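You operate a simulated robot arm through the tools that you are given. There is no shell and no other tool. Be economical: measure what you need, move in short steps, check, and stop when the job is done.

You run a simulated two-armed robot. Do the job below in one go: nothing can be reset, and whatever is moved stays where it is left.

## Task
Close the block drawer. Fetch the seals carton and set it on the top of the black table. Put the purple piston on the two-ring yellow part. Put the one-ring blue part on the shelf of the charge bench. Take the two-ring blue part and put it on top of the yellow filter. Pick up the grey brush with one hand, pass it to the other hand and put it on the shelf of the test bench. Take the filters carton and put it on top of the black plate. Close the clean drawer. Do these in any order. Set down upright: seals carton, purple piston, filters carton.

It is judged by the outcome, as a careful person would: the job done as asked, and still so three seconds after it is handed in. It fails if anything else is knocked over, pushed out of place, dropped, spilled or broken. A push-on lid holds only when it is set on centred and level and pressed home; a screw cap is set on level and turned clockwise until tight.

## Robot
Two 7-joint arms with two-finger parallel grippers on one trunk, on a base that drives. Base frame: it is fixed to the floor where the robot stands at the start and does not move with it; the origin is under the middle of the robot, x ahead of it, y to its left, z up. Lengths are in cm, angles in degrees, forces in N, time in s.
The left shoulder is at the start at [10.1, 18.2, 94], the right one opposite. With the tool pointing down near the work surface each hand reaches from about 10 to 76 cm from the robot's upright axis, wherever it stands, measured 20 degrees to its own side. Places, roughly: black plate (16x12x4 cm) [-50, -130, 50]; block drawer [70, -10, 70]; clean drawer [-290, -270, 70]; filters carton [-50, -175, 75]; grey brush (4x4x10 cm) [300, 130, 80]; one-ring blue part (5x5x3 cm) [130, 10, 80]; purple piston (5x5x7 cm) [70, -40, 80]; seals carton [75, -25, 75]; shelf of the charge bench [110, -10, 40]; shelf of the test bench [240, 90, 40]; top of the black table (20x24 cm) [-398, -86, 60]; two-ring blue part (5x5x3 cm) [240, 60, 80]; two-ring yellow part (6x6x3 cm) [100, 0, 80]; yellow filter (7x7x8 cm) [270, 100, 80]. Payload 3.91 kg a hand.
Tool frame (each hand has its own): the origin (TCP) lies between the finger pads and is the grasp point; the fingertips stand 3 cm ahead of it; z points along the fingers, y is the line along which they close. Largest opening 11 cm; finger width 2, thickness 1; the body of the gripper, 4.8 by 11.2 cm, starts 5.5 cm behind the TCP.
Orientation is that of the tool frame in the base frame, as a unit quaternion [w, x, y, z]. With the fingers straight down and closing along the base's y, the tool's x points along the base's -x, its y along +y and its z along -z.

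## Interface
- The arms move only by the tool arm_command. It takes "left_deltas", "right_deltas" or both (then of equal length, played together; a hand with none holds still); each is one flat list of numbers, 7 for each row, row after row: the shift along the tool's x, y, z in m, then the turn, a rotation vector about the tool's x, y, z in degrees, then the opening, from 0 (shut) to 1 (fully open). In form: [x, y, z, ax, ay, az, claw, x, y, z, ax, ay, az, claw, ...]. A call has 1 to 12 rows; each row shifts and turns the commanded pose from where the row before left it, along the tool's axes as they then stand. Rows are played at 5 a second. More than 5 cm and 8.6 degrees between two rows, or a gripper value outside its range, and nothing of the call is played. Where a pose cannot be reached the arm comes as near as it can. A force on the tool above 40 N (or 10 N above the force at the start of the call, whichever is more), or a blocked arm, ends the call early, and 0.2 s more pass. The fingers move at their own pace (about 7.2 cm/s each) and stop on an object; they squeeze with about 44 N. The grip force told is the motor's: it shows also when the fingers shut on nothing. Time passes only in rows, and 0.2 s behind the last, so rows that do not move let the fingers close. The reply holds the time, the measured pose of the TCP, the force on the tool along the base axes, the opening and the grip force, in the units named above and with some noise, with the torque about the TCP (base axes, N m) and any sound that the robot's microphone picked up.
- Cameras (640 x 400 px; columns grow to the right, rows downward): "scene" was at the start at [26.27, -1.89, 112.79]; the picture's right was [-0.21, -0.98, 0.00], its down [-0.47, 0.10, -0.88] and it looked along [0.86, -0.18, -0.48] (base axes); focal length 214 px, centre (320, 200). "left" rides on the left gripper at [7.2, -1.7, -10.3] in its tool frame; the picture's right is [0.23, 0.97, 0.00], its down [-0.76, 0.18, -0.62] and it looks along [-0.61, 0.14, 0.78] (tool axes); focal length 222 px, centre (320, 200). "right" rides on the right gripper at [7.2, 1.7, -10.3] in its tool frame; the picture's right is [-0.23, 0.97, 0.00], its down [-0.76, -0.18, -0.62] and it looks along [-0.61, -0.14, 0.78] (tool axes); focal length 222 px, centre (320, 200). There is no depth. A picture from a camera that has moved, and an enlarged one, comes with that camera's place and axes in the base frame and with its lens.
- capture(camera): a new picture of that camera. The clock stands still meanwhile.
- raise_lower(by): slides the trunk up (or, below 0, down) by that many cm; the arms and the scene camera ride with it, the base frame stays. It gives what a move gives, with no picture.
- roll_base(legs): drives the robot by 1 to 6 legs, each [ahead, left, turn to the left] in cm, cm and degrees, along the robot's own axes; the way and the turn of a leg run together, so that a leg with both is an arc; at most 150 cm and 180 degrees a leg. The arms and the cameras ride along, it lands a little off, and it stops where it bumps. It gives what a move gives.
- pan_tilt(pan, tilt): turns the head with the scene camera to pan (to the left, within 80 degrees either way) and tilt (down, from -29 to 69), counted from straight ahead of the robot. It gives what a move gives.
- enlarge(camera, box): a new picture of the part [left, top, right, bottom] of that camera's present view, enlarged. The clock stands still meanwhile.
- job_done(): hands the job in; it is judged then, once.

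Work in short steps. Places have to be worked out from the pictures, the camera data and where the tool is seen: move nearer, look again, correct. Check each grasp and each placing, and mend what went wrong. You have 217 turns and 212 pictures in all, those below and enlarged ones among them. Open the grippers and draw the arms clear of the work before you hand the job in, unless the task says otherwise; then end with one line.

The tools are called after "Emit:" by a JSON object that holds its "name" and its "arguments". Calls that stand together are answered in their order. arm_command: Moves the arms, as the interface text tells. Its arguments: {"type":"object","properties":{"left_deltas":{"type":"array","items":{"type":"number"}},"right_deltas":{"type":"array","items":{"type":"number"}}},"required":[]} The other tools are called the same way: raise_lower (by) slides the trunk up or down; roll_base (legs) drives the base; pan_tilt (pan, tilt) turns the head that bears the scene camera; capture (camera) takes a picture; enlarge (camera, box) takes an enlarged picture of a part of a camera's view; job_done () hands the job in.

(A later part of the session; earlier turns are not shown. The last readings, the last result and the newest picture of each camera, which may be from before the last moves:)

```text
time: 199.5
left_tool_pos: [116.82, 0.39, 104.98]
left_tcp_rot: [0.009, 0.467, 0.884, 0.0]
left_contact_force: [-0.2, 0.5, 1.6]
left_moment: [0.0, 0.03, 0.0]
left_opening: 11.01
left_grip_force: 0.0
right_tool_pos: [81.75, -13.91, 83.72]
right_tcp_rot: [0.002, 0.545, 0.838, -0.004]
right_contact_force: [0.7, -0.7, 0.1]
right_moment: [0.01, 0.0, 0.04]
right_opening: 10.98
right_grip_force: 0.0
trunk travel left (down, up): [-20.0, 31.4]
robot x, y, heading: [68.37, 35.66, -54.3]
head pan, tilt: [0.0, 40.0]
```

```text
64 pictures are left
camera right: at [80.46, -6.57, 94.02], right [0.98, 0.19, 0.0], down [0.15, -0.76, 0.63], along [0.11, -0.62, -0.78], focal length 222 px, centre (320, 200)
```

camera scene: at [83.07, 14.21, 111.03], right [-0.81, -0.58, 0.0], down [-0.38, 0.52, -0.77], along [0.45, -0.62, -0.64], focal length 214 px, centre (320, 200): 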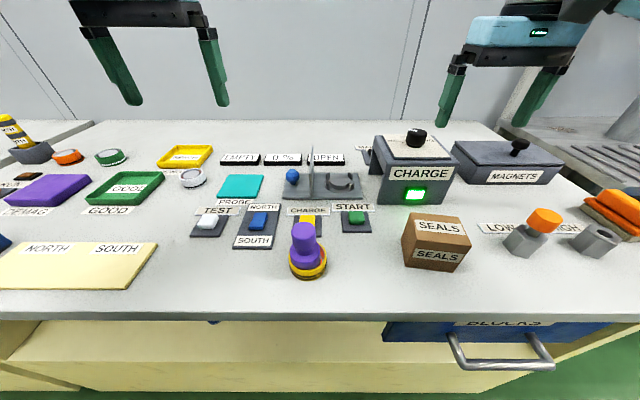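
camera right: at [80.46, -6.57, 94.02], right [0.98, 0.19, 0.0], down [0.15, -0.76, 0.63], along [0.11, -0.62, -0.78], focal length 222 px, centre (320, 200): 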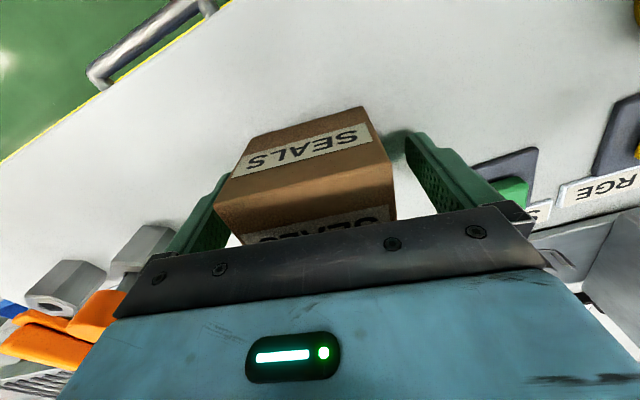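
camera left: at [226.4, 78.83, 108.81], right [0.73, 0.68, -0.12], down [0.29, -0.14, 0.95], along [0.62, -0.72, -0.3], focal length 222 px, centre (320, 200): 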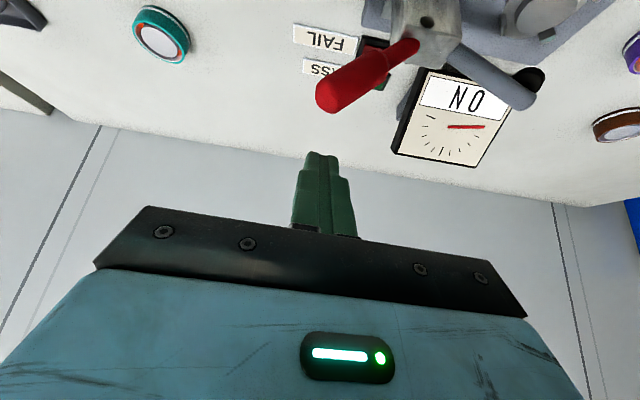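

The carton is inside, nearer to one finger; I shift 0.6 cm and close, then lift.

Emit:
{"name": "arm_command", "arguments": {"right_deltas": [0, -0.006, 0, 0, 0, 0, 1, 0, 0, 0, 0, 0, 0, 0, 0, 0, 0, 0, 0, 0, 0, 0, 0, 0, 0, 0, 0, 0, 0, 0, -0.03, 0, 0, 0, 0, 0, 0, -0.04, 0, 0, 0, 0]}}

Emit:
{"name": "capture", "arguments": {"camera": "right"}}

```text
time: 200.9
left_tool_pos: [116.72, 0.4, 105.02]
left_tcp_rot: [0.009, 0.469, 0.883, -0.001]
left_contact_force: [-0.7, -0.4, 0.0]
left_moment: [0.04, 0.02, 0.02]
left_opening: 11.01
left_grip_force: 0.1
right_tool_pos: [80.55, -14.3, 90.93]
right_tcp_rot: [0.001, 0.547, 0.837, -0.003]
right_contact_force: [0.7, 0.3, -1.4]
right_moment: [0.01, -0.02, -0.03]
right_opening: 7.53
right_grip_force: 44.0
trunk travel left (down, up): [-20.0, 31.4]
robot x, y, heading: [68.02, 35.14, -54.5]
head pan, tilt: [0.0, 40.0]
```

```text
63 pictures are left
camera right: at [79.34, -6.84, 101.19], right [0.98, 0.19, 0.0], down [0.15, -0.76, 0.63], along [0.11, -0.62, -0.78], focal length 222 px, centre (320, 200)
```

right: 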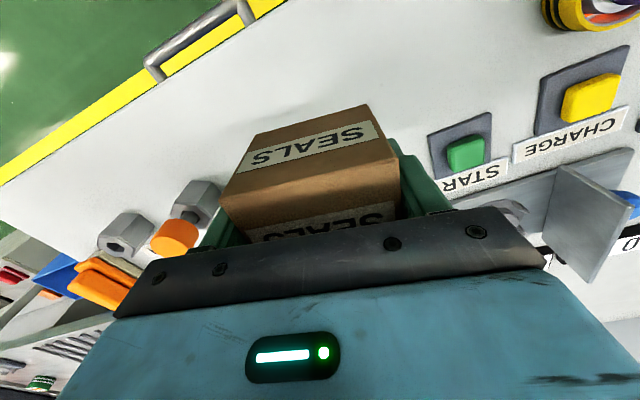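

The seals carton is held. I raise it, back off, drive 110 cm right along the aisle and look for the filters carton and black plate.

Emit:
{"name": "arm_command", "arguments": {"right_deltas": [0, 0, -0.045, 0, 0, 0, 0, 0, 0, -0.045, 0, 0, 0, 0]}}

Emit:
{"name": "roll_base", "arguments": {"legs": [[-35, 0, -1.6], [0, -110, 0]]}}

Emit:
{"name": "pan_tilt", "arguments": {"pan": -35, "tilt": 28}}

Emit:
{"name": "arm_command", "arguments": {"right_deltas": [0, 0, 0, 0, 0, 0, 0, 0, 0, 0, 0, 0, 0, 0, 0, 0, 0, 0, 0, 0, 0]}}

Emit:
{"name": "capture", "arguments": {"camera": "scene"}}

```text
time: 201.5
left_tool_pos: [116.84, 0.27, 105.0]
left_tcp_rot: [0.009, 0.467, 0.884, 0.0]
left_contact_force: [0.0, 0.5, -0.2]
left_moment: [-0.01, -0.01, 0.02]
left_opening: 10.98
left_grip_force: 0.1
right_tool_pos: [81.25, -14.18, 99.74]
right_tcp_rot: [0.001, 0.546, 0.838, -0.003]
right_contact_force: [0.8, -0.2, -1.4]
right_moment: [0.05, -0.03, 0.02]
right_opening: 7.51
right_grip_force: 43.7
trunk travel left (down, up): [-20.0, 31.4]
robot x, y, heading: [67.79, 35.52, -54.2]
head pan, tilt: [0.0, 40.0]
```

```text
time: 213.6
left_tool_pos: [1.2, -35.42, 105.0]
left_tcp_rot: [0.008, 0.488, 0.873, 0.0]
left_contact_force: [-0.5, 0.1, 0.4]
left_moment: [-0.01, -0.04, 0.02]
left_opening: 10.99
left_grip_force: 0.2
right_tool_pos: [-35.01, -48.3, 99.62]
right_tcp_rot: [0.001, 0.565, 0.825, -0.003]
right_contact_force: [0.0, -0.6, -1.0]
right_moment: [0.02, 0.02, -0.01]
right_opening: 7.47
right_grip_force: 44.0
trunk travel left (down, up): [-20.0, 31.4]
robot x, y, heading: [-45.58, 1.7, -56.8]
head pan, tilt: [0.0, 40.0]
```

```text
time: 214.6
left_tool_pos: [1.3, -35.49, 104.99]
left_tcp_rot: [0.008, 0.488, 0.873, -0.001]
left_contact_force: [-0.5, -0.1, 0.3]
left_moment: [0.0, -0.01, 0.0]
left_opening: 11.02
left_grip_force: 0.0
right_tool_pos: [-35.09, -48.38, 99.68]
right_tcp_rot: [0.0, 0.565, 0.825, -0.003]
right_contact_force: [-0.7, -0.9, -1.3]
right_moment: [0.01, -0.02, 0.01]
right_opening: 7.48
right_grip_force: 44.3
trunk travel left (down, up): [-20.0, 31.4]
robot x, y, heading: [-45.68, 2.1, -57.0]
head pan, tilt: [-35.0, 28.0]
```

```text
time: 215.4
left_tool_pos: [1.2, -35.42, 104.96]
left_tcp_rot: [0.009, 0.487, 0.873, 0.0]
left_contact_force: [0.6, -0.1, 0.5]
left_moment: [0.0, 0.01, 0.01]
left_opening: 11.02
left_grip_force: 0.1
right_tool_pos: [-34.98, -48.19, 99.71]
right_tcp_rot: [0.001, 0.565, 0.825, -0.004]
right_contact_force: [0.3, -0.1, -0.4]
right_moment: [-0.01, -0.01, -0.01]
right_opening: 7.46
right_grip_force: 44.4
trunk travel left (down, up): [-20.0, 31.4]
robot x, y, heading: [-45.76, 1.67, -56.8]
head pan, tilt: [-35.0, 28.0]
```

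```text
62 pictures are left
camera scene: at [-36.83, -22.01, 112.89], right [-1.0, 0.03, 0.0], down [0.02, 0.47, -0.88], along [-0.03, -0.88, -0.47], focal length 214 px, centre (320, 200)
```

scene: 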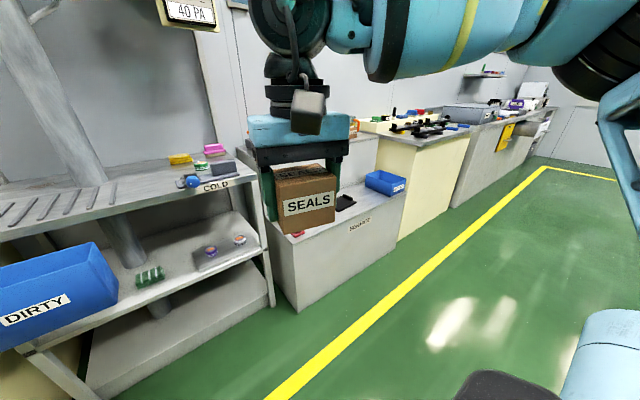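

I see a low grey bench with a black plate and a blue bin, beyond the sink; the filters carton is hidden behind my hand. I drive 75 cm further right and look straight ahead.

Emit:
{"name": "roll_base", "arguments": {"legs": [[0, -78, 0.8]]}}

Emit:
{"name": "pan_tilt", "arguments": {"pan": 0, "tilt": 30}}

Emit:
{"name": "arm_command", "arguments": {"right_deltas": [0, 0, 0, 0, 0, 0, 0, 0, 0, 0, 0, 0, 0, 0, 0, 0, 0, 0, 0, 0, 0]}}

Emit:
{"name": "capture", "arguments": {"camera": "scene"}}

```text
time: 222.8
left_tool_pos: [-64.37, -78.87, 104.97]
left_tcp_rot: [0.008, 0.476, 0.879, 0.0]
left_contact_force: [0.4, -0.4, -0.4]
left_moment: [-0.01, 0.01, 0.03]
left_opening: 11.01
left_grip_force: 0.0
right_tool_pos: [-100.35, -92.89, 99.67]
right_tcp_rot: [0.0, 0.552, 0.834, -0.003]
right_contact_force: [0.9, 0.1, -1.8]
right_moment: [0.04, 0.0, 0.01]
right_opening: 7.46
right_grip_force: 44.4
trunk travel left (down, up): [-20.0, 31.4]
robot x, y, heading: [-113.03, -43.16, -55.4]
head pan, tilt: [-35.0, 28.0]
```

```text
time: 223.8
left_tool_pos: [-64.43, -78.9, 104.95]
left_tcp_rot: [0.008, 0.475, 0.88, 0.0]
left_contact_force: [-0.1, -0.2, -0.3]
left_moment: [0.0, -0.02, 0.0]
left_opening: 11.05
left_grip_force: 0.1
right_tool_pos: [-100.33, -92.98, 99.68]
right_tcp_rot: [0.002, 0.553, 0.833, -0.003]
right_contact_force: [0.0, 0.2, -1.1]
right_moment: [0.0, -0.01, 0.01]
right_opening: 7.46
right_grip_force: 44.1
trunk travel left (down, up): [-20.0, 31.4]
robot x, y, heading: [-112.94, -43.27, -55.3]
head pan, tilt: [0.0, 30.0]
```

```text
time: 224.7
left_tool_pos: [-64.49, -78.93, 105.04]
left_tcp_rot: [0.008, 0.476, 0.879, -0.002]
left_contact_force: [0.0, 0.4, 0.3]
left_moment: [0.0, -0.01, 0.0]
left_opening: 11.0
left_grip_force: 0.0
right_tool_pos: [-100.38, -92.97, 99.63]
right_tcp_rot: [0.001, 0.553, 0.833, -0.003]
right_contact_force: [-0.5, 0.0, -1.0]
right_moment: [0.01, 0.02, 0.01]
right_opening: 7.43
right_grip_force: 44.2
trunk travel left (down, up): [-20.0, 31.4]
robot x, y, heading: [-112.51, -43.25, -55.2]
head pan, tilt: [0.0, 30.0]
```

```text
61 pictures are left
camera scene: at [-97.67, -64.95, 112.57], right [-0.82, -0.57, 0.0], down [-0.29, 0.41, -0.87], along [0.49, -0.71, -0.5], focal length 214 px, centre (320, 200)
```

scene: 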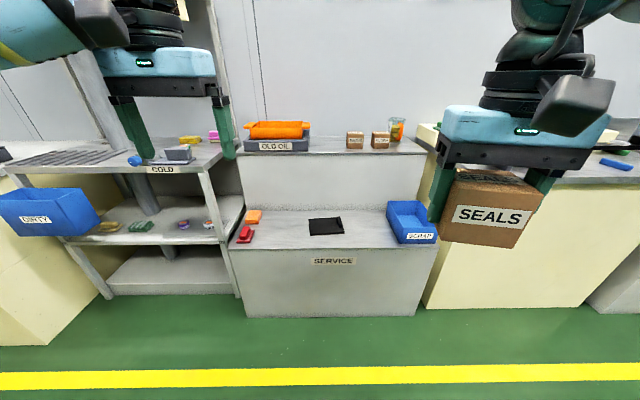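

The service station has two small cartons on its raised back ledge; I enlarge to read their labels.

Emit:
{"name": "enlarge", "arguments": {"camera": "scene", "box": [300, 105, 428, 185]}}

Emit:
{"name": "enlarge", "arguments": {"camera": "scene", "box": [225, 180, 449, 320]}}

```text
5.00 times, centred on (364, 145) of scene
camera zoom: at [-97.67, -64.95, 112.57], right [-0.82, -0.57, 0.0], down [-0.29, 0.41, -0.87], along [0.49, -0.71, -0.5], focal length 1072 px, centre (100, 475)
```

zoom: 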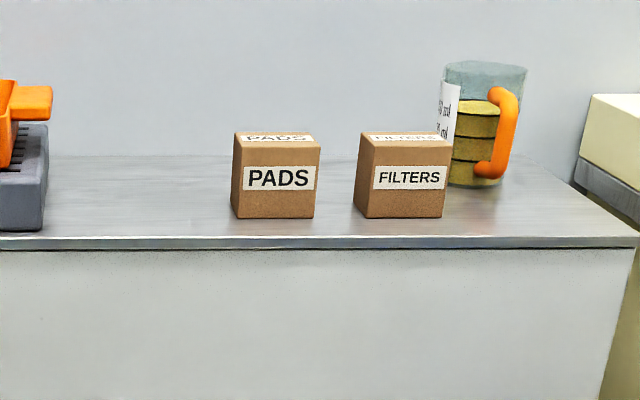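

```text
2.86 times, centred on (337, 250) of scene
camera zoom: at [-97.67, -64.95, 112.57], right [-0.82, -0.57, 0.0], down [-0.29, 0.41, -0.87], along [0.49, -0.71, -0.5], focal length 613 px, centre (271, 57)
```

zoom: 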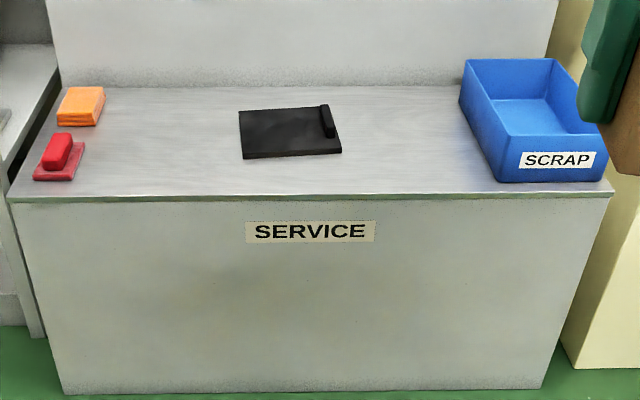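

FILTERS is the right-hand carton (a beaker stands behind it). I estimate it at about base [-61,-169], ledge top z≈82; black plate at [-54,-134]. I drive right 45 cm and ahead 45 cm and look again.

Emit:
{"name": "roll_base", "arguments": {"legs": [[0, -44, -0.7], [45, 0, 0]]}}

Emit:
{"name": "capture", "arguments": {"camera": "scene"}}

Emit:
{"name": "capture", "arguments": {"camera": "left"}}

```text
time: 231.5
left_tool_pos: [-77.05, -142.3, 104.83]
left_tcp_rot: [0.009, 0.479, 0.878, -0.001]
left_contact_force: [0.2, -0.3, 0.3]
left_moment: [0.0, -0.02, 0.0]
left_opening: 11.02
left_grip_force: 0.0
right_tool_pos: [-112.97, -156.02, 99.69]
right_tcp_rot: [0.001, 0.557, 0.831, -0.004]
right_contact_force: [0.1, 0.4, -1.2]
right_moment: [-0.01, 0.01, -0.04]
right_opening: 7.45
right_grip_force: 44.1
trunk travel left (down, up): [-20.0, 31.4]
robot x, y, heading: [-125.01, -105.86, -55.6]
head pan, tilt: [0.0, 30.0]
```

```text
58 pictures are left
camera scene: at [-110.09, -128.15, 112.56], right [-0.83, -0.56, 0.0], down [-0.28, 0.41, -0.87], along [0.49, -0.72, -0.5], focal length 214 px, centre (320, 200)
```

scene: 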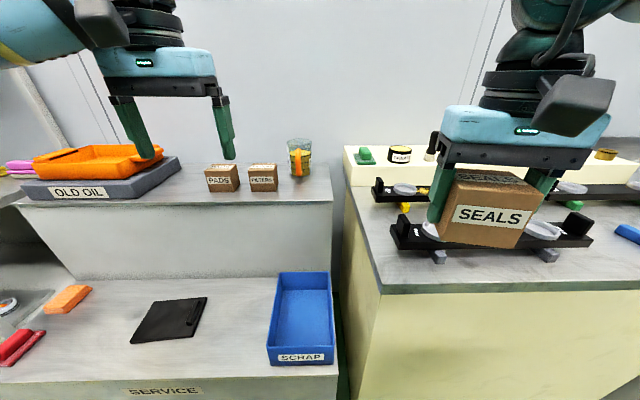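

```text
57 pictures are left
camera left: at [-82.48, -136.94, 115.1], right [0.7, 0.72, 0.0], down [0.55, -0.54, 0.64], along [0.46, -0.44, -0.77], focal length 222 px, centre (320, 200)
```

left: 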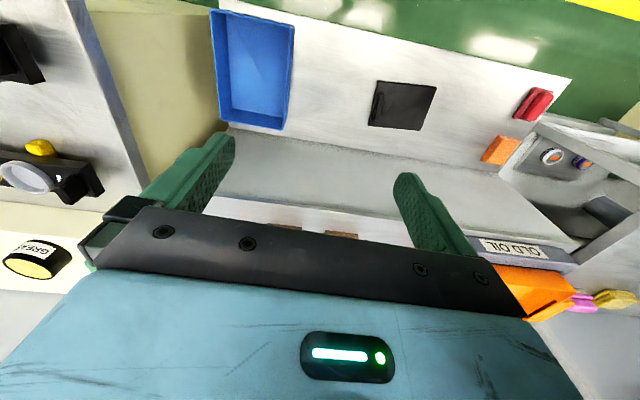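

The carton's front is at n≈102.4, s≈-145.3 on the ledge (z≈82.3). I tilt the left hand 42°, lift the seals carton higher over the neighbouring bench, and drive 14 cm ahead.

Emit:
{"name": "arm_command", "arguments": {"left_deltas": [0, 0, 0, 0, -8.4, 0, 1, 0, 0, 0, 0, -8.4, 0, 1, 0, 0, 0, 0, -8.4, 0, 1, 0, 0, 0, 0, -8.4, 0, 1, 0, 0, 0, 0, -8.4, 0, 1], "right_deltas": [0, 0, -0.02, 0, 0, 0, 0, 0, 0, -0.02, 0, 0, 0, 0, 0, 0, -0.02, 0, 0, 0, 0, 0, 0, -0.02, 0, 0, 0, 0, 0.03, 0, 0, 0, 0, 0, 0]}}

Emit:
{"name": "roll_base", "arguments": {"legs": [[14, 0, -0.4]]}}

Emit:
{"name": "capture", "arguments": {"camera": "left"}}

```text
time: 232.7
left_tool_pos: [-77.12, -142.22, 105.11]
left_tcp_rot: [0.324, 0.446, 0.816, -0.174]
left_contact_force: [0.1, 0.3, -0.5]
left_moment: [0.01, 0.02, 0.0]
left_opening: 11.0
left_grip_force: 0.0
right_tool_pos: [-114.23, -153.16, 107.5]
right_tcp_rot: [0.002, 0.556, 0.831, -0.003]
right_contact_force: [0.2, -0.1, -1.2]
right_moment: [-0.01, 0.03, 0.0]
right_opening: 7.44
right_grip_force: 44.1
trunk travel left (down, up): [-20.0, 31.4]
robot x, y, heading: [-125.0, -106.33, -55.5]
head pan, tilt: [0.0, 30.0]
```

```text
time: 234.0
left_tool_pos: [-69.45, -154.21, 104.99]
left_tcp_rot: [0.322, 0.449, 0.815, -0.174]
left_contact_force: [-0.8, -0.2, -0.9]
left_moment: [0.0, 0.0, 0.02]
left_opening: 11.03
left_grip_force: 0.0
right_tool_pos: [-106.56, -165.0, 107.37]
right_tcp_rot: [0.001, 0.558, 0.83, -0.003]
right_contact_force: [0.3, 0.2, -1.4]
right_moment: [0.02, 0.04, 0.01]
right_opening: 7.48
right_grip_force: 44.0
trunk travel left (down, up): [-20.0, 31.4]
robot x, y, heading: [-117.16, -117.36, -56.2]
head pan, tilt: [0.0, 30.0]
```

```text
56 pictures are left
camera left: at [-77.5, -144.54, 107.52], right [0.73, 0.66, -0.15], down [0.22, -0.02, 0.98], along [0.64, -0.75, -0.16], focal length 222 px, centre (320, 200)
```

left: 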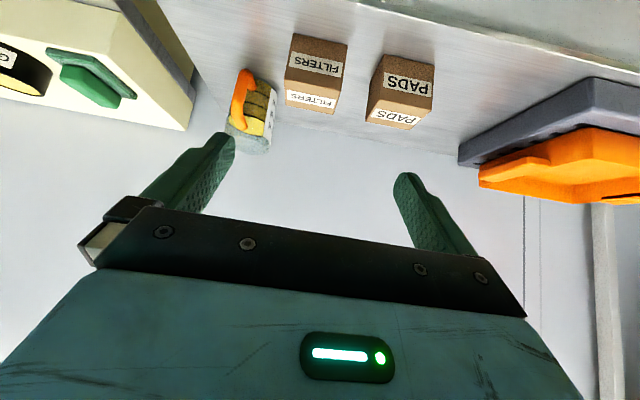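

FILTERS carton: centre s=-145.5, n=104.3, size 7.4×5×7.5, top z≈89.8. I move the left hand above it (opening 9.6 cm).

Emit:
{"name": "arm_command", "arguments": {"left_deltas": [-0.0143, -0.0035, 0.0407, 0, 0, 0, 0.87, -0.0143, -0.0035, 0.0407, 0, 0, 0, 0.87, -0.0143, -0.0035, 0.0407, 0, 0, 0, 0.87, -0.0143, -0.0035, 0.0407, 0, 0, 0, 0.87]}}

Emit:
{"name": "capture", "arguments": {"camera": "left"}}

Emit:
{"name": "enlarge", "arguments": {"camera": "scene", "box": [130, 90, 354, 230]}}

```text
time: 235.0
left_tool_pos: [-62.27, -167.7, 97.22]
left_tcp_rot: [0.322, 0.449, 0.816, -0.173]
left_contact_force: [0.4, -0.2, 0.4]
left_moment: [-0.02, 0.01, -0.01]
left_opening: 9.57
left_grip_force: 0.0
right_tool_pos: [-106.57, -165.02, 107.37]
right_tcp_rot: [0.001, 0.559, 0.829, -0.003]
right_contact_force: [0.6, -0.7, -1.4]
right_moment: [0.01, -0.02, 0.0]
right_opening: 7.45
right_grip_force: 44.3
trunk travel left (down, up): [-20.0, 31.4]
robot x, y, heading: [-116.85, -117.51, -56.0]
head pan, tilt: [0.0, 30.0]
```

```text
55 pictures are left
camera left: at [-70.41, -158.03, 99.74], right [0.73, 0.66, -0.15], down [0.22, -0.02, 0.98], along [0.64, -0.75, -0.16], focal length 222 px, centre (320, 200)
```

left: 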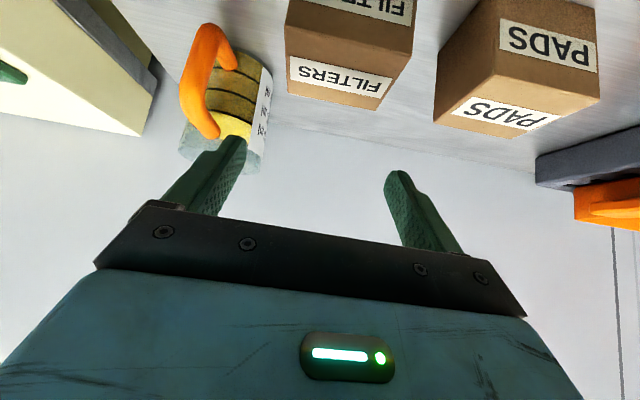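

```text
2.86 times, centred on (242, 160) of scene
camera zoom: at [-102.41, -139.79, 112.55], right [-0.83, -0.56, 0.0], down [-0.28, 0.42, -0.87], along [0.48, -0.72, -0.5], focal length 613 px, centre (543, 314)
```

zoom: 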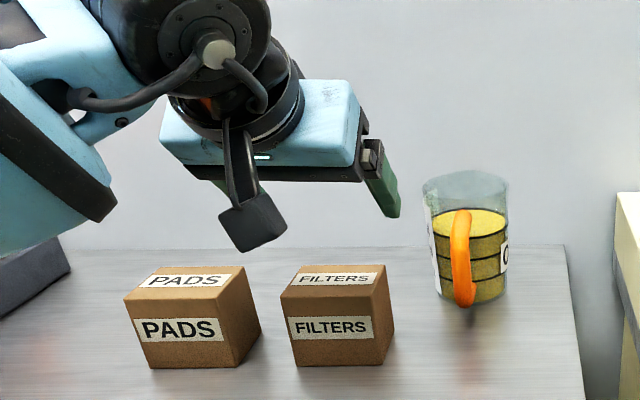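

Aligned exactly above the carton. I lower to z≈86 and close.

Emit:
{"name": "arm_command", "arguments": {"left_deltas": [0.0255, 0, 0.0273, 0, 0, 0, 0.87, 0.0255, 0, 0.0273, 0, 0, 0, 0.87, 0.0255, 0, 0.0273, 0, 0, 0, 0.87, 0, 0, 0, 0, 0, 0, 0, 0, 0, 0, 0, 0, 0, 0, 0, 0, 0, 0, 0, 0, 0, 0, 0, 0, 0, 0, 0, 0]}}

Emit:
{"name": "capture", "arguments": {"camera": "left"}}

```text
time: 236.6
left_tool_pos: [-62.33, -167.65, 85.73]
left_tcp_rot: [0.322, 0.449, 0.815, -0.174]
left_contact_force: [0.3, 0.3, 0.3]
left_moment: [0.0, -0.01, 0.0]
left_opening: 7.47
left_grip_force: 43.8
right_tool_pos: [-106.42, -165.04, 107.39]
right_tcp_rot: [0.002, 0.558, 0.83, -0.003]
right_contact_force: [-0.1, 0.3, -1.0]
right_moment: [0.0, 0.01, -0.03]
right_opening: 7.46
right_grip_force: 43.6
trunk travel left (down, up): [-20.0, 31.4]
robot x, y, heading: [-116.83, -117.84, -56.0]
head pan, tilt: [0.0, 30.0]
```

```text
53 pictures are left
camera left: at [-70.35, -158.03, 88.37], right [0.73, 0.66, -0.15], down [0.22, -0.02, 0.98], along [0.64, -0.75, -0.16], focal length 222 px, centre (320, 200)
```

left: 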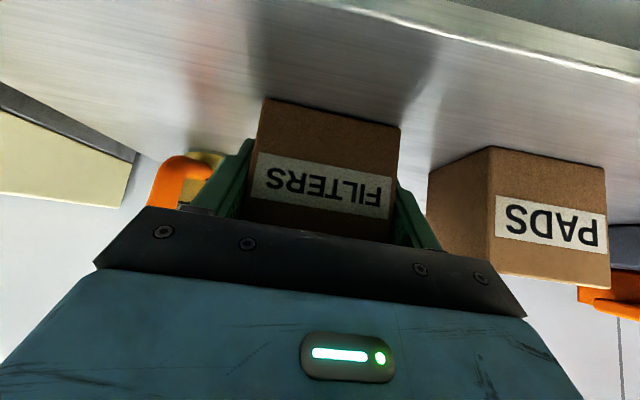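

Gripped (7.5 cm). I lift 9 cm, draw back over the low bench, and shift left so the carton will be above the black plate (centre s≈-118, n≈81).

Emit:
{"name": "arm_command", "arguments": {"left_deltas": [-0.0307, 0, -0.0329, 0, 0, 0, 0, -0.0307, 0, -0.0329, 0, 0, 0, 0, 0.0329, 0, -0.0307, 0, 0, 0, 0, 0.0256, 0, -0.0239, 0, 0, 0, 0]}}

Emit:
{"name": "roll_base", "arguments": {"legs": [[-15, 0, 0], [0, 27, 0]]}}

Emit:
{"name": "raise_lower", "arguments": {"by": -20}}

Emit:
{"name": "capture", "arguments": {"camera": "left"}}

Emit:
{"name": "capture", "arguments": {"camera": "scene"}}

```text
time: 237.6
left_tool_pos: [-66.86, -161.12, 94.68]
left_tcp_rot: [0.322, 0.449, 0.815, -0.173]
left_contact_force: [0.1, -1.0, -1.1]
left_moment: [0.01, -0.01, -0.01]
left_opening: 7.47
left_grip_force: 43.6
right_tool_pos: [-106.7, -164.92, 107.43]
right_tcp_rot: [0.002, 0.558, 0.83, -0.003]
right_contact_force: [0.6, 0.0, -1.6]
right_moment: [-0.01, -0.01, -0.02]
right_opening: 7.44
right_grip_force: 44.3
trunk travel left (down, up): [-20.0, 31.4]
robot x, y, heading: [-117.04, -117.44, -55.8]
head pan, tilt: [0.0, 30.0]
```

```text
time: 241.6
left_tool_pos: [-52.87, -133.82, 94.8]
left_tcp_rot: [0.32, 0.454, 0.813, -0.176]
left_contact_force: [0.1, -0.1, -1.3]
left_moment: [0.0, 0.06, 0.03]
left_opening: 7.47
left_grip_force: 44.0
right_tool_pos: [-92.81, -137.06, 107.42]
right_tcp_rot: [0.001, 0.563, 0.826, -0.002]
right_contact_force: [0.7, -1.0, -1.3]
right_moment: [0.01, -0.02, 0.02]
right_opening: 7.45
right_grip_force: 44.4
trunk travel left (down, up): [-20.0, 31.4]
robot x, y, heading: [-102.63, -89.5, -56.6]
head pan, tilt: [0.0, 30.0]
```

```text
time: 243.3
left_tool_pos: [-52.88, -133.99, 78.14]
left_tcp_rot: [0.319, 0.455, 0.813, -0.176]
left_contact_force: [0.0, 0.1, -0.5]
left_moment: [0.02, -0.01, -0.03]
left_opening: 7.45
left_grip_force: 44.0
right_tool_pos: [-92.72, -137.76, 90.4]
right_tcp_rot: [-0.003, 0.568, 0.823, -0.003]
right_contact_force: [12.3, -9.6, -10.3]
right_moment: [0.14, 1.09, -0.94]
right_opening: 7.45
right_grip_force: 44.2
trunk travel left (down, up): [-3.4, 48.0]
robot x, y, heading: [-102.63, -89.95, -56.4]
head pan, tilt: [0.0, 30.0]
stopped: the force on the tool passed its limit at 44 N (the readings are from after the stop); the commanded pose is now the measured one
```

```text
52 pictures are left
camera left: at [-60.85, -124.27, 80.64], right [0.74, 0.66, -0.15], down [0.22, -0.03, 0.98], along [0.64, -0.76, -0.16], focal length 222 px, centre (320, 200)
```

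left: 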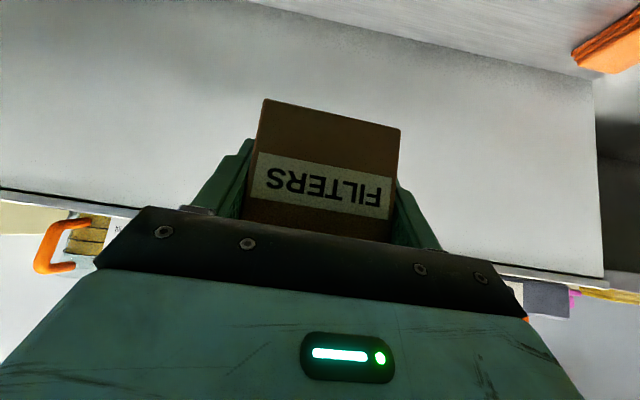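

```text
51 pictures are left
camera scene: at [-85.11, -117.6, 94.02], right [-0.86, -0.52, 0.0], down [-0.24, 0.41, -0.88], along [0.45, -0.75, -0.47], focal length 214 px, centre (320, 200)
```

scene: 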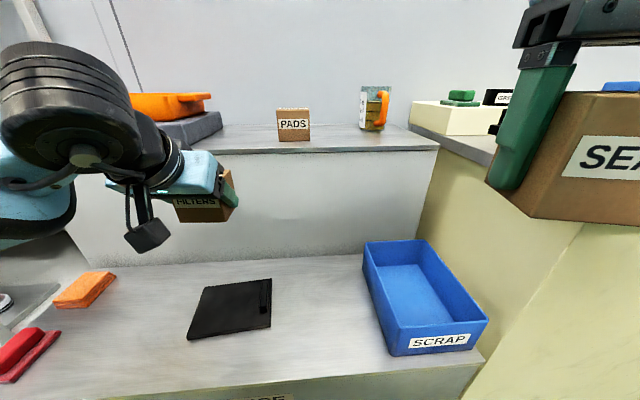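

The trunk stopped because the right hand touched the head. I move the right hand outward while lowering the left with the FILTERS carton toward the plate centre [-52.5,-132.9].

Emit:
{"name": "arm_command", "arguments": {"left_deltas": [0.0315, 0.0018, 0.0322, 0, 0, 0, 0, 0.0315, 0.0018, 0.0322, 0, 0, 0, 0, 0.0315, 0.0018, 0.0322, 0, 0, 0, 0, 0.0315, 0.0018, 0.0322, 0, 0, 0, 0, 0.024, 0.0018, 0.0245, 0, 0, 0, 0], "right_deltas": [-0.006, -0.015, 0, 0, 0, 0, 0, -0.006, -0.015, 0, 0, 0, 0, 0, -0.006, -0.015, 0, 0, 0, 0, 0, -0.006, -0.015, 0, 0, 0, 0, 0, -0.006, -0.015, 0, 0, 0, 0, 0]}}

Emit:
{"name": "capture", "arguments": {"camera": "left"}}

Emit:
{"name": "capture", "arguments": {"camera": "scene"}}

```text
time: 244.5
left_tool_pos: [-52.45, -133.31, 56.51]
left_tcp_rot: [0.32, 0.454, 0.813, -0.174]
left_contact_force: [0.4, 0.1, -1.0]
left_moment: [-0.03, 0.01, -0.01]
left_opening: 7.46
left_grip_force: 44.2
right_tool_pos: [-98.67, -143.11, 90.7]
right_tcp_rot: [0.0, 0.566, 0.824, -0.001]
right_contact_force: [0.8, 0.6, -1.6]
right_moment: [0.0, 0.01, -0.02]
right_opening: 7.49
right_grip_force: 43.6
trunk travel left (down, up): [-3.4, 48.0]
robot x, y, heading: [-103.08, -89.65, -56.6]
head pan, tilt: [0.0, 30.0]
```

```text
50 pictures are left
camera left: at [-60.43, -123.56, 59.1], right [0.74, 0.66, -0.15], down [0.22, -0.03, 0.98], along [0.64, -0.76, -0.16], focal length 222 px, centre (320, 200)
```

left: 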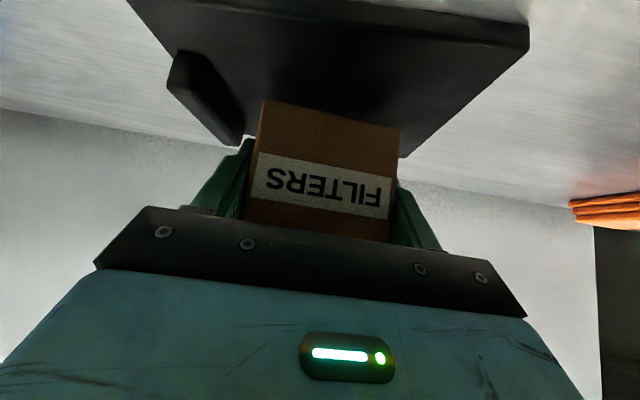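

```text
49 pictures are left
camera scene: at [-84.84, -117.33, 93.81], right [-0.84, -0.55, 0.0], down [-0.28, 0.42, -0.87], along [0.48, -0.72, -0.5], focal length 214 px, centre (320, 200)
```

scene: 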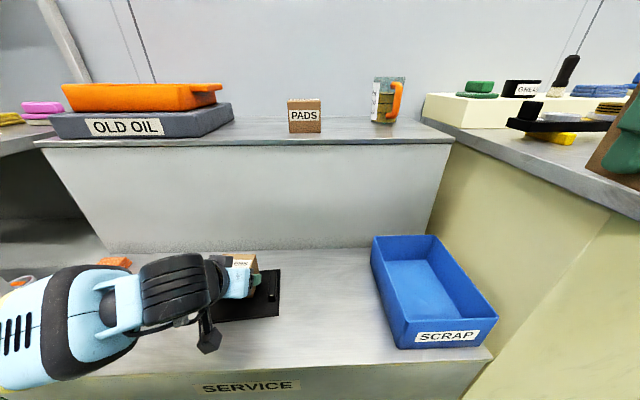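

The carton hovers over the plate's clear area. I lower in small steps to contact.

Emit:
{"name": "arm_command", "arguments": {"left_deltas": [0.0034, 0, 0.0037, 0, 0, 0, 0, 0.0027, 0, 0.003, 0, 0, 0, 0, 0.002, 0, 0.0022, 0, 0, 0, 0]}}

```text
time: 245.3
left_tool_pos: [-52.26, -133.02, 55.6]
left_tcp_rot: [0.32, 0.455, 0.813, -0.174]
left_contact_force: [0.6, 0.0, -1.8]
left_moment: [-0.01, 0.0, 0.01]
left_opening: 7.44
left_grip_force: 44.4
right_tool_pos: [-98.65, -143.03, 90.76]
right_tcp_rot: [-0.002, 0.566, 0.825, -0.001]
right_contact_force: [-0.1, -0.4, -1.6]
right_moment: [-0.02, 0.04, -0.04]
right_opening: 7.46
right_grip_force: 43.6
trunk travel left (down, up): [-3.4, 48.0]
robot x, y, heading: [-102.46, -89.44, -56.4]
head pan, tilt: [0.0, 30.0]
```

Emit:
{"name": "arm_command", "arguments": {"left_deltas": [0.0034, 0, 0.0037, 0, 0, 0, 0, 0.002, 0, 0.0022, 0, 0, 0, 0, 0.002, 0, 0.0022, 0, 0, 0, 0]}}

```text
time: 246.1
left_tool_pos: [-52.35, -132.94, 54.98]
left_tcp_rot: [0.323, 0.452, 0.812, -0.177]
left_contact_force: [0.7, 5.8, 23.7]
left_moment: [0.6, 0.26, -0.07]
left_opening: 7.46
left_grip_force: 44.1
right_tool_pos: [-98.79, -142.83, 90.9]
right_tcp_rot: [0.0, 0.567, 0.824, -0.004]
right_contact_force: [-0.4, 0.0, -1.3]
right_moment: [-0.03, 0.0, -0.01]
right_opening: 7.46
right_grip_force: 44.3
trunk travel left (down, up): [-3.4, 48.0]
robot x, y, heading: [-102.38, -89.52, -56.3]
head pan, tilt: [0.0, 30.0]
```

It is down on the plate (24 N at z≈55). I ease off, open, and withdraw along the fingers.

Emit:
{"name": "arm_command", "arguments": {"left_deltas": [-0.0015, 0, -0.0017, 0, 0, 0, 0, 0, 0, 0, 0, 0, 0, 0.75, 0, 0, 0, 0, 0, 0, 0.9, 0, 0, 0, 0, 0, 0, 0.9, 0, 0, -0.03, 0, 0, 0, 0.9, 0, 0, -0.045, 0, 0, 0, 0.9, -0.01, 0, -0.04, 0, 0, 0, 0.9, -0.01, 0, -0.04, 0, 0, 0, 0.9]}}

Emit:
{"name": "capture", "arguments": {"camera": "left"}}

Emit:
{"name": "capture", "arguments": {"camera": "scene"}}

```text
time: 247.9
left_tool_pos: [-57.19, -124.77, 67.5]
left_tcp_rot: [0.32, 0.454, 0.813, -0.173]
left_contact_force: [0.2, -0.5, -0.1]
left_moment: [-0.01, 0.0, -0.06]
left_opening: 9.91
left_grip_force: 0.1
right_tool_pos: [-98.67, -143.1, 90.81]
right_tcp_rot: [-0.001, 0.566, 0.824, -0.002]
right_contact_force: [0.5, -0.1, -1.1]
right_moment: [0.0, 0.02, 0.01]
right_opening: 7.47
right_grip_force: 43.7
trunk travel left (down, up): [-3.4, 48.0]
robot x, y, heading: [-102.87, -89.5, -56.5]
head pan, tilt: [0.0, 30.0]
```

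```text
48 pictures are left
camera left: at [-65.07, -115.08, 70.1], right [0.74, 0.66, -0.15], down [0.22, -0.03, 0.98], along [0.64, -0.75, -0.16], focal length 222 px, centre (320, 200)
```

left: 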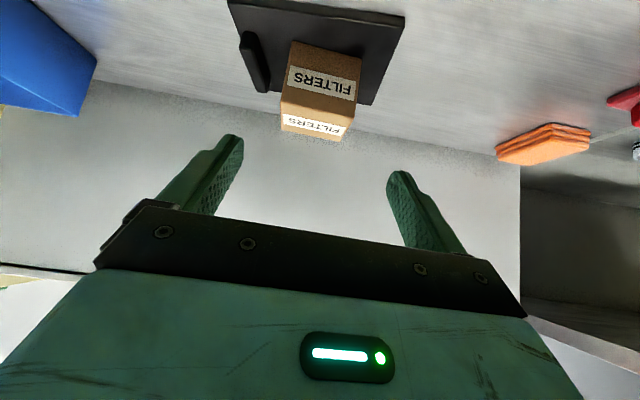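

```text
47 pictures are left
camera scene: at [-84.86, -117.31, 93.82], right [-0.84, -0.55, 0.0], down [-0.27, 0.42, -0.87], along [0.48, -0.72, -0.5], focal length 214 px, centre (320, 200)
```

scene: 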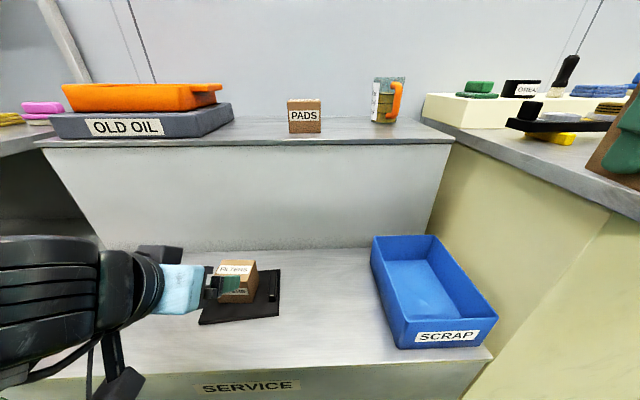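

FILTERS stands upright on the black plate. I back away, raise the trunk, straighten the left hand, then turn to face along the aisle toward the black table.

Emit:
{"name": "roll_base", "arguments": {"legs": [[-52, 0, 0]]}}

Emit:
{"name": "raise_lower", "arguments": {"by": 16.6}}

Emit:
{"name": "arm_command", "arguments": {"left_deltas": [0, 0, 0, 0, 8.4, 0, 0.5, 0, 0, 0, 0, 8.4, 0, 0.5, 0, 0, 0, 0, 8.4, 0, 0.5, 0, 0, 0, 0, 8.4, 0, 0.5, 0, 0, 0, 0, 8.4, 0, 0.5, 0, 0, -0.04, 0, 0, 0, 0.5, 0, 0, -0.04, 0, 0, 0, 0.5, 0, 0, -0.04, 0, 0, 0, 0.5]}}

Emit:
{"name": "roll_base", "arguments": {"legs": [[0, 0, -90]]}}

Emit:
{"name": "pan_tilt", "arguments": {"pan": 0, "tilt": 15}}

Emit:
{"name": "capture", "arguments": {"camera": "scene"}}

```text
time: 250.9
left_tool_pos: [-85.61, -81.64, 67.53]
left_tcp_rot: [0.32, 0.455, 0.813, -0.175]
left_contact_force: [-0.2, 0.4, 0.4]
left_moment: [-0.01, -0.02, -0.01]
left_opening: 9.92
left_grip_force: 0.1
right_tool_pos: [-127.22, -99.78, 90.76]
right_tcp_rot: [-0.001, 0.568, 0.823, -0.001]
right_contact_force: [0.1, 0.4, 0.1]
right_moment: [-0.03, 0.0, -0.01]
right_opening: 7.47
right_grip_force: 44.1
trunk travel left (down, up): [-3.4, 48.0]
robot x, y, heading: [-131.29, -46.19, -56.8]
head pan, tilt: [0.0, 30.0]
```

```text
time: 252.8
left_tool_pos: [-85.63, -81.79, 84.07]
left_tcp_rot: [0.319, 0.455, 0.813, -0.175]
left_contact_force: [0.3, 0.1, -0.5]
left_moment: [-0.02, -0.01, -0.02]
left_opening: 9.88
left_grip_force: 0.0
right_tool_pos: [-127.23, -99.84, 107.29]
right_tcp_rot: [-0.003, 0.568, 0.823, -0.001]
right_contact_force: [0.6, 0.2, -1.2]
right_moment: [0.04, 0.0, 0.0]
right_opening: 7.46
right_grip_force: 44.1
trunk travel left (down, up): [-20.0, 31.4]
robot x, y, heading: [-131.0, -46.44, -56.6]
head pan, tilt: [0.0, 30.0]
```

```text
time: 254.6
left_tool_pos: [-85.75, -81.71, 95.98]
left_tcp_rot: [0.007, 0.488, 0.873, 0.0]
left_contact_force: [-0.1, 0.4, 0.1]
left_moment: [0.02, -0.03, -0.02]
left_opening: 5.5
left_grip_force: 0.0
right_tool_pos: [-127.26, -99.72, 107.4]
right_tcp_rot: [-0.001, 0.567, 0.823, -0.001]
right_contact_force: [-1.2, -0.1, -0.7]
right_moment: [-0.01, -0.02, 0.02]
right_opening: 7.46
right_grip_force: 44.3
trunk travel left (down, up): [-20.0, 31.4]
robot x, y, heading: [-130.92, -46.23, -56.9]
head pan, tilt: [0.0, 30.0]
```

```text
time: 258.7
left_tool_pos: [-165.19, -93.05, 96.05]
left_tcp_rot: [0.005, 0.958, 0.288, -0.005]
left_contact_force: [0.1, 0.1, 0.1]
left_moment: [0.02, -0.01, 0.01]
left_opening: 5.53
left_grip_force: 0.2
right_tool_pos: [-184.43, -51.97, 107.32]
right_tcp_rot: [-0.002, 0.981, 0.196, -0.001]
right_contact_force: [-0.5, 0.1, -1.1]
right_moment: [0.02, 0.03, 0.01]
right_opening: 7.46
right_grip_force: 43.6
trunk travel left (down, up): [-20.0, 31.4]
robot x, y, heading: [-131.36, -46.52, -144.9]
head pan, tilt: [0.0, 30.0]
```

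```text
time: 259.5
left_tool_pos: [-165.22, -92.94, 95.97]
left_tcp_rot: [0.006, 0.958, 0.288, -0.005]
left_contact_force: [-0.5, -0.3, -0.2]
left_moment: [0.02, -0.04, 0.01]
left_opening: 5.49
left_grip_force: 0.1
right_tool_pos: [-184.42, -51.97, 107.32]
right_tcp_rot: [-0.001, 0.981, 0.196, -0.001]
right_contact_force: [0.0, -0.8, -1.6]
right_moment: [0.05, 0.0, 0.03]
right_opening: 7.45
right_grip_force: 44.5
trunk travel left (down, up): [-20.0, 31.4]
robot x, y, heading: [-131.1, -46.17, -145.0]
head pan, tilt: [0.0, 15.0]
```

```text
46 pictures are left
camera scene: at [-153.62, -61.79, 115.04], right [-0.57, 0.82, 0.0], down [0.21, 0.15, -0.97], along [-0.79, -0.55, -0.26], focal length 214 px, centre (320, 200)
```

scene: 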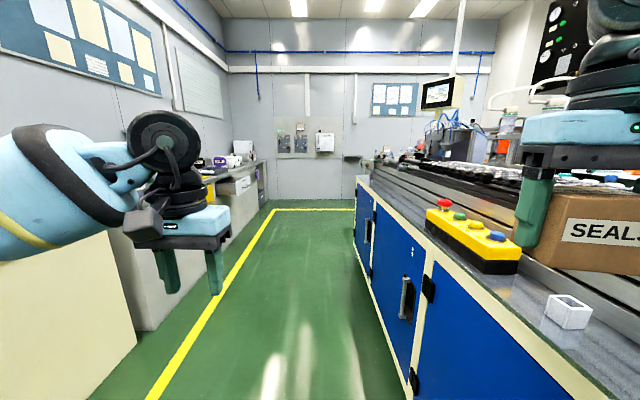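

The corridor continues between a bench on the left and a conveyor on the right. I bring the right hand a bit inward and drive 120 cm ahead, then look again.

Emit:
{"name": "arm_command", "arguments": {"right_deltas": [-0.025, 0.03, 0, 0, 0, 0, 0, -0.025, 0.03, 0, 0, 0, 0, 0]}}

Emit:
{"name": "roll_base", "arguments": {"legs": [[120, 0, -1]]}}

Emit:
{"name": "capture", "arguments": {"camera": "scene"}}

```text
time: 260.1
left_tool_pos: [-165.61, -93.09, 95.83]
left_tcp_rot: [0.005, 0.958, 0.288, -0.003]
left_contact_force: [-1.4, -0.7, -0.3]
left_moment: [0.04, -0.04, 0.04]
left_opening: 5.49
left_grip_force: 0.0
right_tool_pos: [-187.34, -59.03, 106.92]
right_tcp_rot: [-0.003, 0.981, 0.193, 0.0]
right_contact_force: [0.5, 0.1, 1.5]
right_moment: [-0.08, 0.05, 0.0]
right_opening: 7.46
right_grip_force: 43.9
right hand out of reach, approached as far as the arm can: row 2
trunk travel left (down, up): [-20.0, 31.4]
robot x, y, heading: [-131.45, -46.51, -145.0]
head pan, tilt: [0.0, 15.0]
```

```text
time: 266.2
left_tool_pos: [-265.01, -159.82, 96.12]
left_tcp_rot: [0.005, 0.961, 0.278, -0.005]
left_contact_force: [-0.2, -0.2, 0.8]
left_moment: [0.0, 0.0, -0.03]
left_opening: 5.48
left_grip_force: 0.1
right_tool_pos: [-285.87, -125.4, 106.97]
right_tcp_rot: [-0.002, 0.983, 0.185, 0.0]
right_contact_force: [0.1, 0.2, -1.1]
right_moment: [0.01, -0.02, 0.0]
right_opening: 7.46
right_grip_force: 44.1
trunk travel left (down, up): [-20.0, 31.4]
robot x, y, heading: [-229.63, -113.47, -146.2]
head pan, tilt: [0.0, 15.0]
```

```text
45 pictures are left
camera scene: at [-252.66, -128.89, 115.04], right [-0.56, 0.83, 0.0], down [0.22, 0.14, -0.97], along [-0.8, -0.54, -0.26], focal length 214 px, centre (320, 200)
```

scene: 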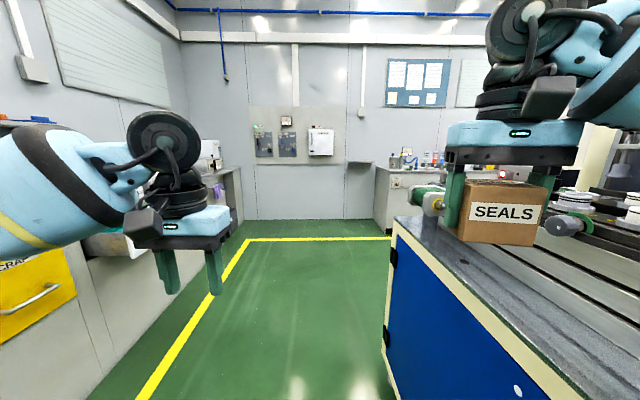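

I pass the conveyor's end next. I drive 85 cm further and look to the right for the black table.

Emit:
{"name": "roll_base", "arguments": {"legs": [[85, 0, 0]]}}

Emit:
{"name": "pan_tilt", "arguments": {"pan": -60, "tilt": 22}}

Emit:
{"name": "arm_command", "arguments": {"left_deltas": [0, 0, 0, 0, 0, 0, 0.5, 0, 0, 0, 0, 0, 0, 0.5, 0, 0, 0, 0, 0, 0, 0.5]}}

Emit:
{"name": "capture", "arguments": {"camera": "scene"}}

```text
time: 269.6
left_tool_pos: [-319.62, -198.47, 95.96]
left_tcp_rot: [-0.002, 0.96, 0.279, -0.009]
left_contact_force: [-0.4, -1.1, 0.0]
left_moment: [0.02, 0.0, 0.01]
left_opening: 5.49
left_grip_force: 0.0
right_tool_pos: [-339.92, -164.65, 108.59]
right_tcp_rot: [-0.004, 0.981, 0.195, -0.017]
right_contact_force: [0.6, 0.0, -1.4]
right_moment: [0.04, 0.0, -0.03]
right_opening: 7.48
right_grip_force: 44.0
trunk travel left (down, up): [-20.0, 31.4]
robot x, y, heading: [-285.97, -151.54, -146.0]
head pan, tilt: [0.0, 15.0]
stopped in leg 1: the robot was blocked; the commanded pose is now the measured one
```

```text
time: 270.9
left_tool_pos: [-319.73, -198.5, 95.91]
left_tcp_rot: [-0.002, 0.961, 0.278, -0.009]
left_contact_force: [-0.1, 0.4, -0.6]
left_moment: [0.01, -0.01, 0.03]
left_opening: 5.48
left_grip_force: 0.1
right_tool_pos: [-339.98, -164.69, 108.47]
right_tcp_rot: [-0.007, 0.981, 0.194, -0.017]
right_contact_force: [0.7, -0.3, -0.6]
right_moment: [0.02, 0.01, 0.03]
right_opening: 7.47
right_grip_force: 43.9
trunk travel left (down, up): [-20.0, 31.4]
robot x, y, heading: [-285.64, -151.7, -146.2]
head pan, tilt: [-60.0, 22.0]
```

```text
time: 271.7
left_tool_pos: [-319.81, -198.31, 95.88]
left_tcp_rot: [-0.002, 0.961, 0.276, -0.009]
left_contact_force: [0.1, -0.5, -0.7]
left_moment: [-0.01, -0.01, 0.0]
left_opening: 5.5
left_grip_force: 0.1
right_tool_pos: [-339.87, -164.6, 108.4]
right_tcp_rot: [-0.006, 0.981, 0.194, -0.017]
right_contact_force: [-0.8, 0.2, -0.3]
right_moment: [-0.01, 0.02, -0.02]
right_opening: 7.44
right_grip_force: 44.4
trunk travel left (down, up): [-20.0, 31.4]
robot x, y, heading: [-285.45, -151.39, -146.1]
head pan, tilt: [-60.0, 22.0]
```

```text
44 pictures are left
camera scene: at [-307.92, -158.47, 114.07], right [0.44, 0.9, 0.01], down [0.33, -0.15, -0.93], along [-0.84, 0.41, -0.36], focal length 214 px, centre (320, 200)
```

scene: 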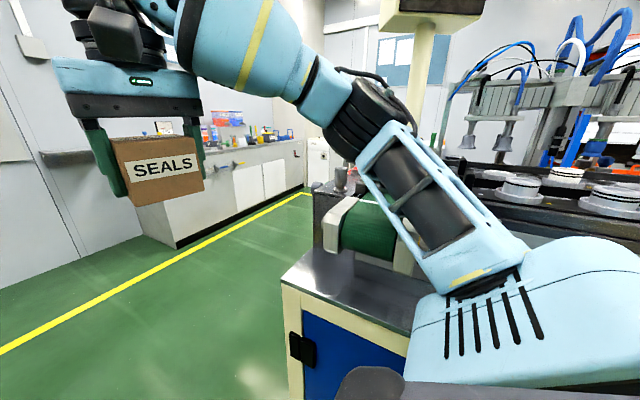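

The right elbow touched the machine at the conveyor's end. I back off 5 cm, sidestep 18 cm left, then go ahead 58 cm past the end.

Emit:
{"name": "roll_base", "arguments": {"legs": [[-6, 0, 0], [0, 20, 0], [60, 0, 0]]}}

Emit:
{"name": "capture", "arguments": {"camera": "scene"}}

```text
time: 277.6
left_tool_pos: [-353.02, -243.22, 96.07]
left_tcp_rot: [0.005, 0.961, 0.275, -0.006]
left_contact_force: [-0.4, -1.1, 0.0]
left_moment: [0.0, -0.02, -0.03]
left_opening: 5.5
left_grip_force: 0.0
right_tool_pos: [-373.6, -209.1, 107.73]
right_tcp_rot: [0.0, 0.982, 0.188, -0.008]
right_contact_force: [-0.5, 0.0, -0.7]
right_moment: [0.0, -0.03, 0.0]
right_opening: 7.44
right_grip_force: 43.4
trunk travel left (down, up): [-20.0, 31.4]
robot x, y, heading: [-317.56, -197.55, -146.2]
head pan, tilt: [-60.0, 22.0]
```

```text
43 pictures are left
camera scene: at [-341.26, -203.1, 113.9], right [0.44, 0.9, 0.0], down [0.34, -0.17, -0.93], along [-0.83, 0.41, -0.37], focal length 214 px, centre (320, 200)
```

scene: 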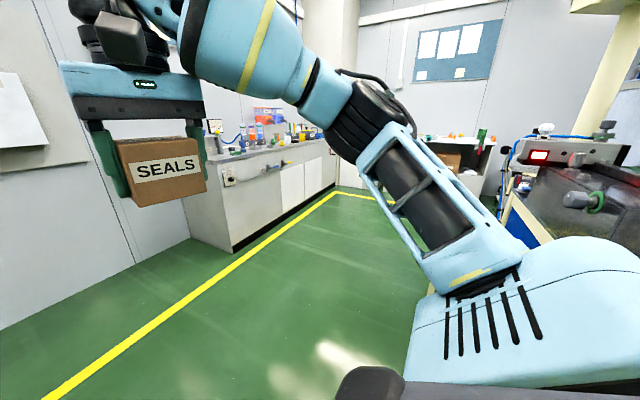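

The way is open on the right. I turn 90° right to face the black table.

Emit:
{"name": "roll_base", "arguments": {"legs": [[0, 0, -90]]}}

Emit:
{"name": "pan_tilt", "arguments": {"pan": 0, "tilt": 28}}

Emit:
{"name": "arm_command", "arguments": {"left_deltas": [0, 0, 0, 0, 0, 0, 0.5, 0, 0, 0, 0, 0, 0, 0.5, 0, 0, 0, 0, 0, 0, 0.5]}}

Emit:
{"name": "capture", "arguments": {"camera": "scene"}}

```text
time: 282.0
left_tool_pos: [-361.59, -159.64, 96.15]
left_tcp_rot: [0.0, 0.859, -0.511, -0.008]
left_contact_force: [0.3, -0.2, 0.5]
left_moment: [0.03, -0.03, 0.02]
left_opening: 5.51
left_grip_force: 0.1
right_tool_pos: [-326.26, -141.22, 107.75]
right_tcp_rot: [-0.005, 0.812, -0.584, -0.006]
right_contact_force: [0.5, 0.6, -1.8]
right_moment: [0.02, -0.02, -0.01]
right_opening: 7.48
right_grip_force: 44.1
trunk travel left (down, up): [-20.0, 31.4]
robot x, y, heading: [-318.16, -197.62, 120.4]
head pan, tilt: [-60.0, 22.0]
```

```text
time: 283.3
left_tool_pos: [-361.57, -159.75, 96.1]
left_tcp_rot: [0.0, 0.859, -0.511, -0.008]
left_contact_force: [-0.1, -0.3, 0.0]
left_moment: [-0.02, -0.01, 0.01]
left_opening: 5.52
left_grip_force: 0.0
right_tool_pos: [-326.28, -141.29, 107.85]
right_tcp_rot: [-0.006, 0.811, -0.585, -0.007]
right_contact_force: [0.3, -0.1, -1.2]
right_moment: [0.0, -0.01, 0.02]
right_opening: 7.47
right_grip_force: 44.3
trunk travel left (down, up): [-20.0, 31.4]
robot x, y, heading: [-317.97, -197.04, 120.4]
head pan, tilt: [0.0, 28.0]
```

```text
time: 284.1
left_tool_pos: [-361.69, -159.68, 96.17]
left_tcp_rot: [-0.001, 0.859, -0.511, -0.008]
left_contact_force: [0.1, 0.2, 0.4]
left_moment: [0.01, -0.01, 0.0]
left_opening: 5.49
left_grip_force: 0.1
right_tool_pos: [-326.36, -141.27, 107.78]
right_tcp_rot: [-0.005, 0.812, -0.584, -0.006]
right_contact_force: [0.6, 0.1, -1.1]
right_moment: [-0.03, 0.0, -0.02]
right_opening: 7.46
right_grip_force: 44.2
trunk travel left (down, up): [-20.0, 31.4]
robot x, y, heading: [-317.96, -197.63, 120.4]
head pan, tilt: [0.0, 28.0]
```

```text
42 pictures are left
camera scene: at [-331.74, -174.35, 112.94], right [0.86, 0.5, 0.0], down [0.24, -0.41, -0.88], along [-0.45, 0.76, -0.47], focal length 214 px, centre (320, 200)
```

scene: 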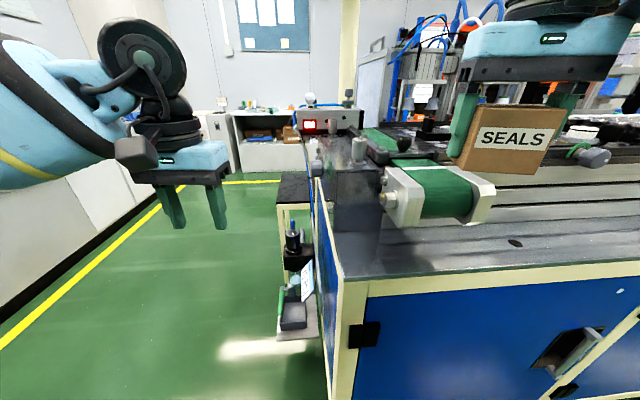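

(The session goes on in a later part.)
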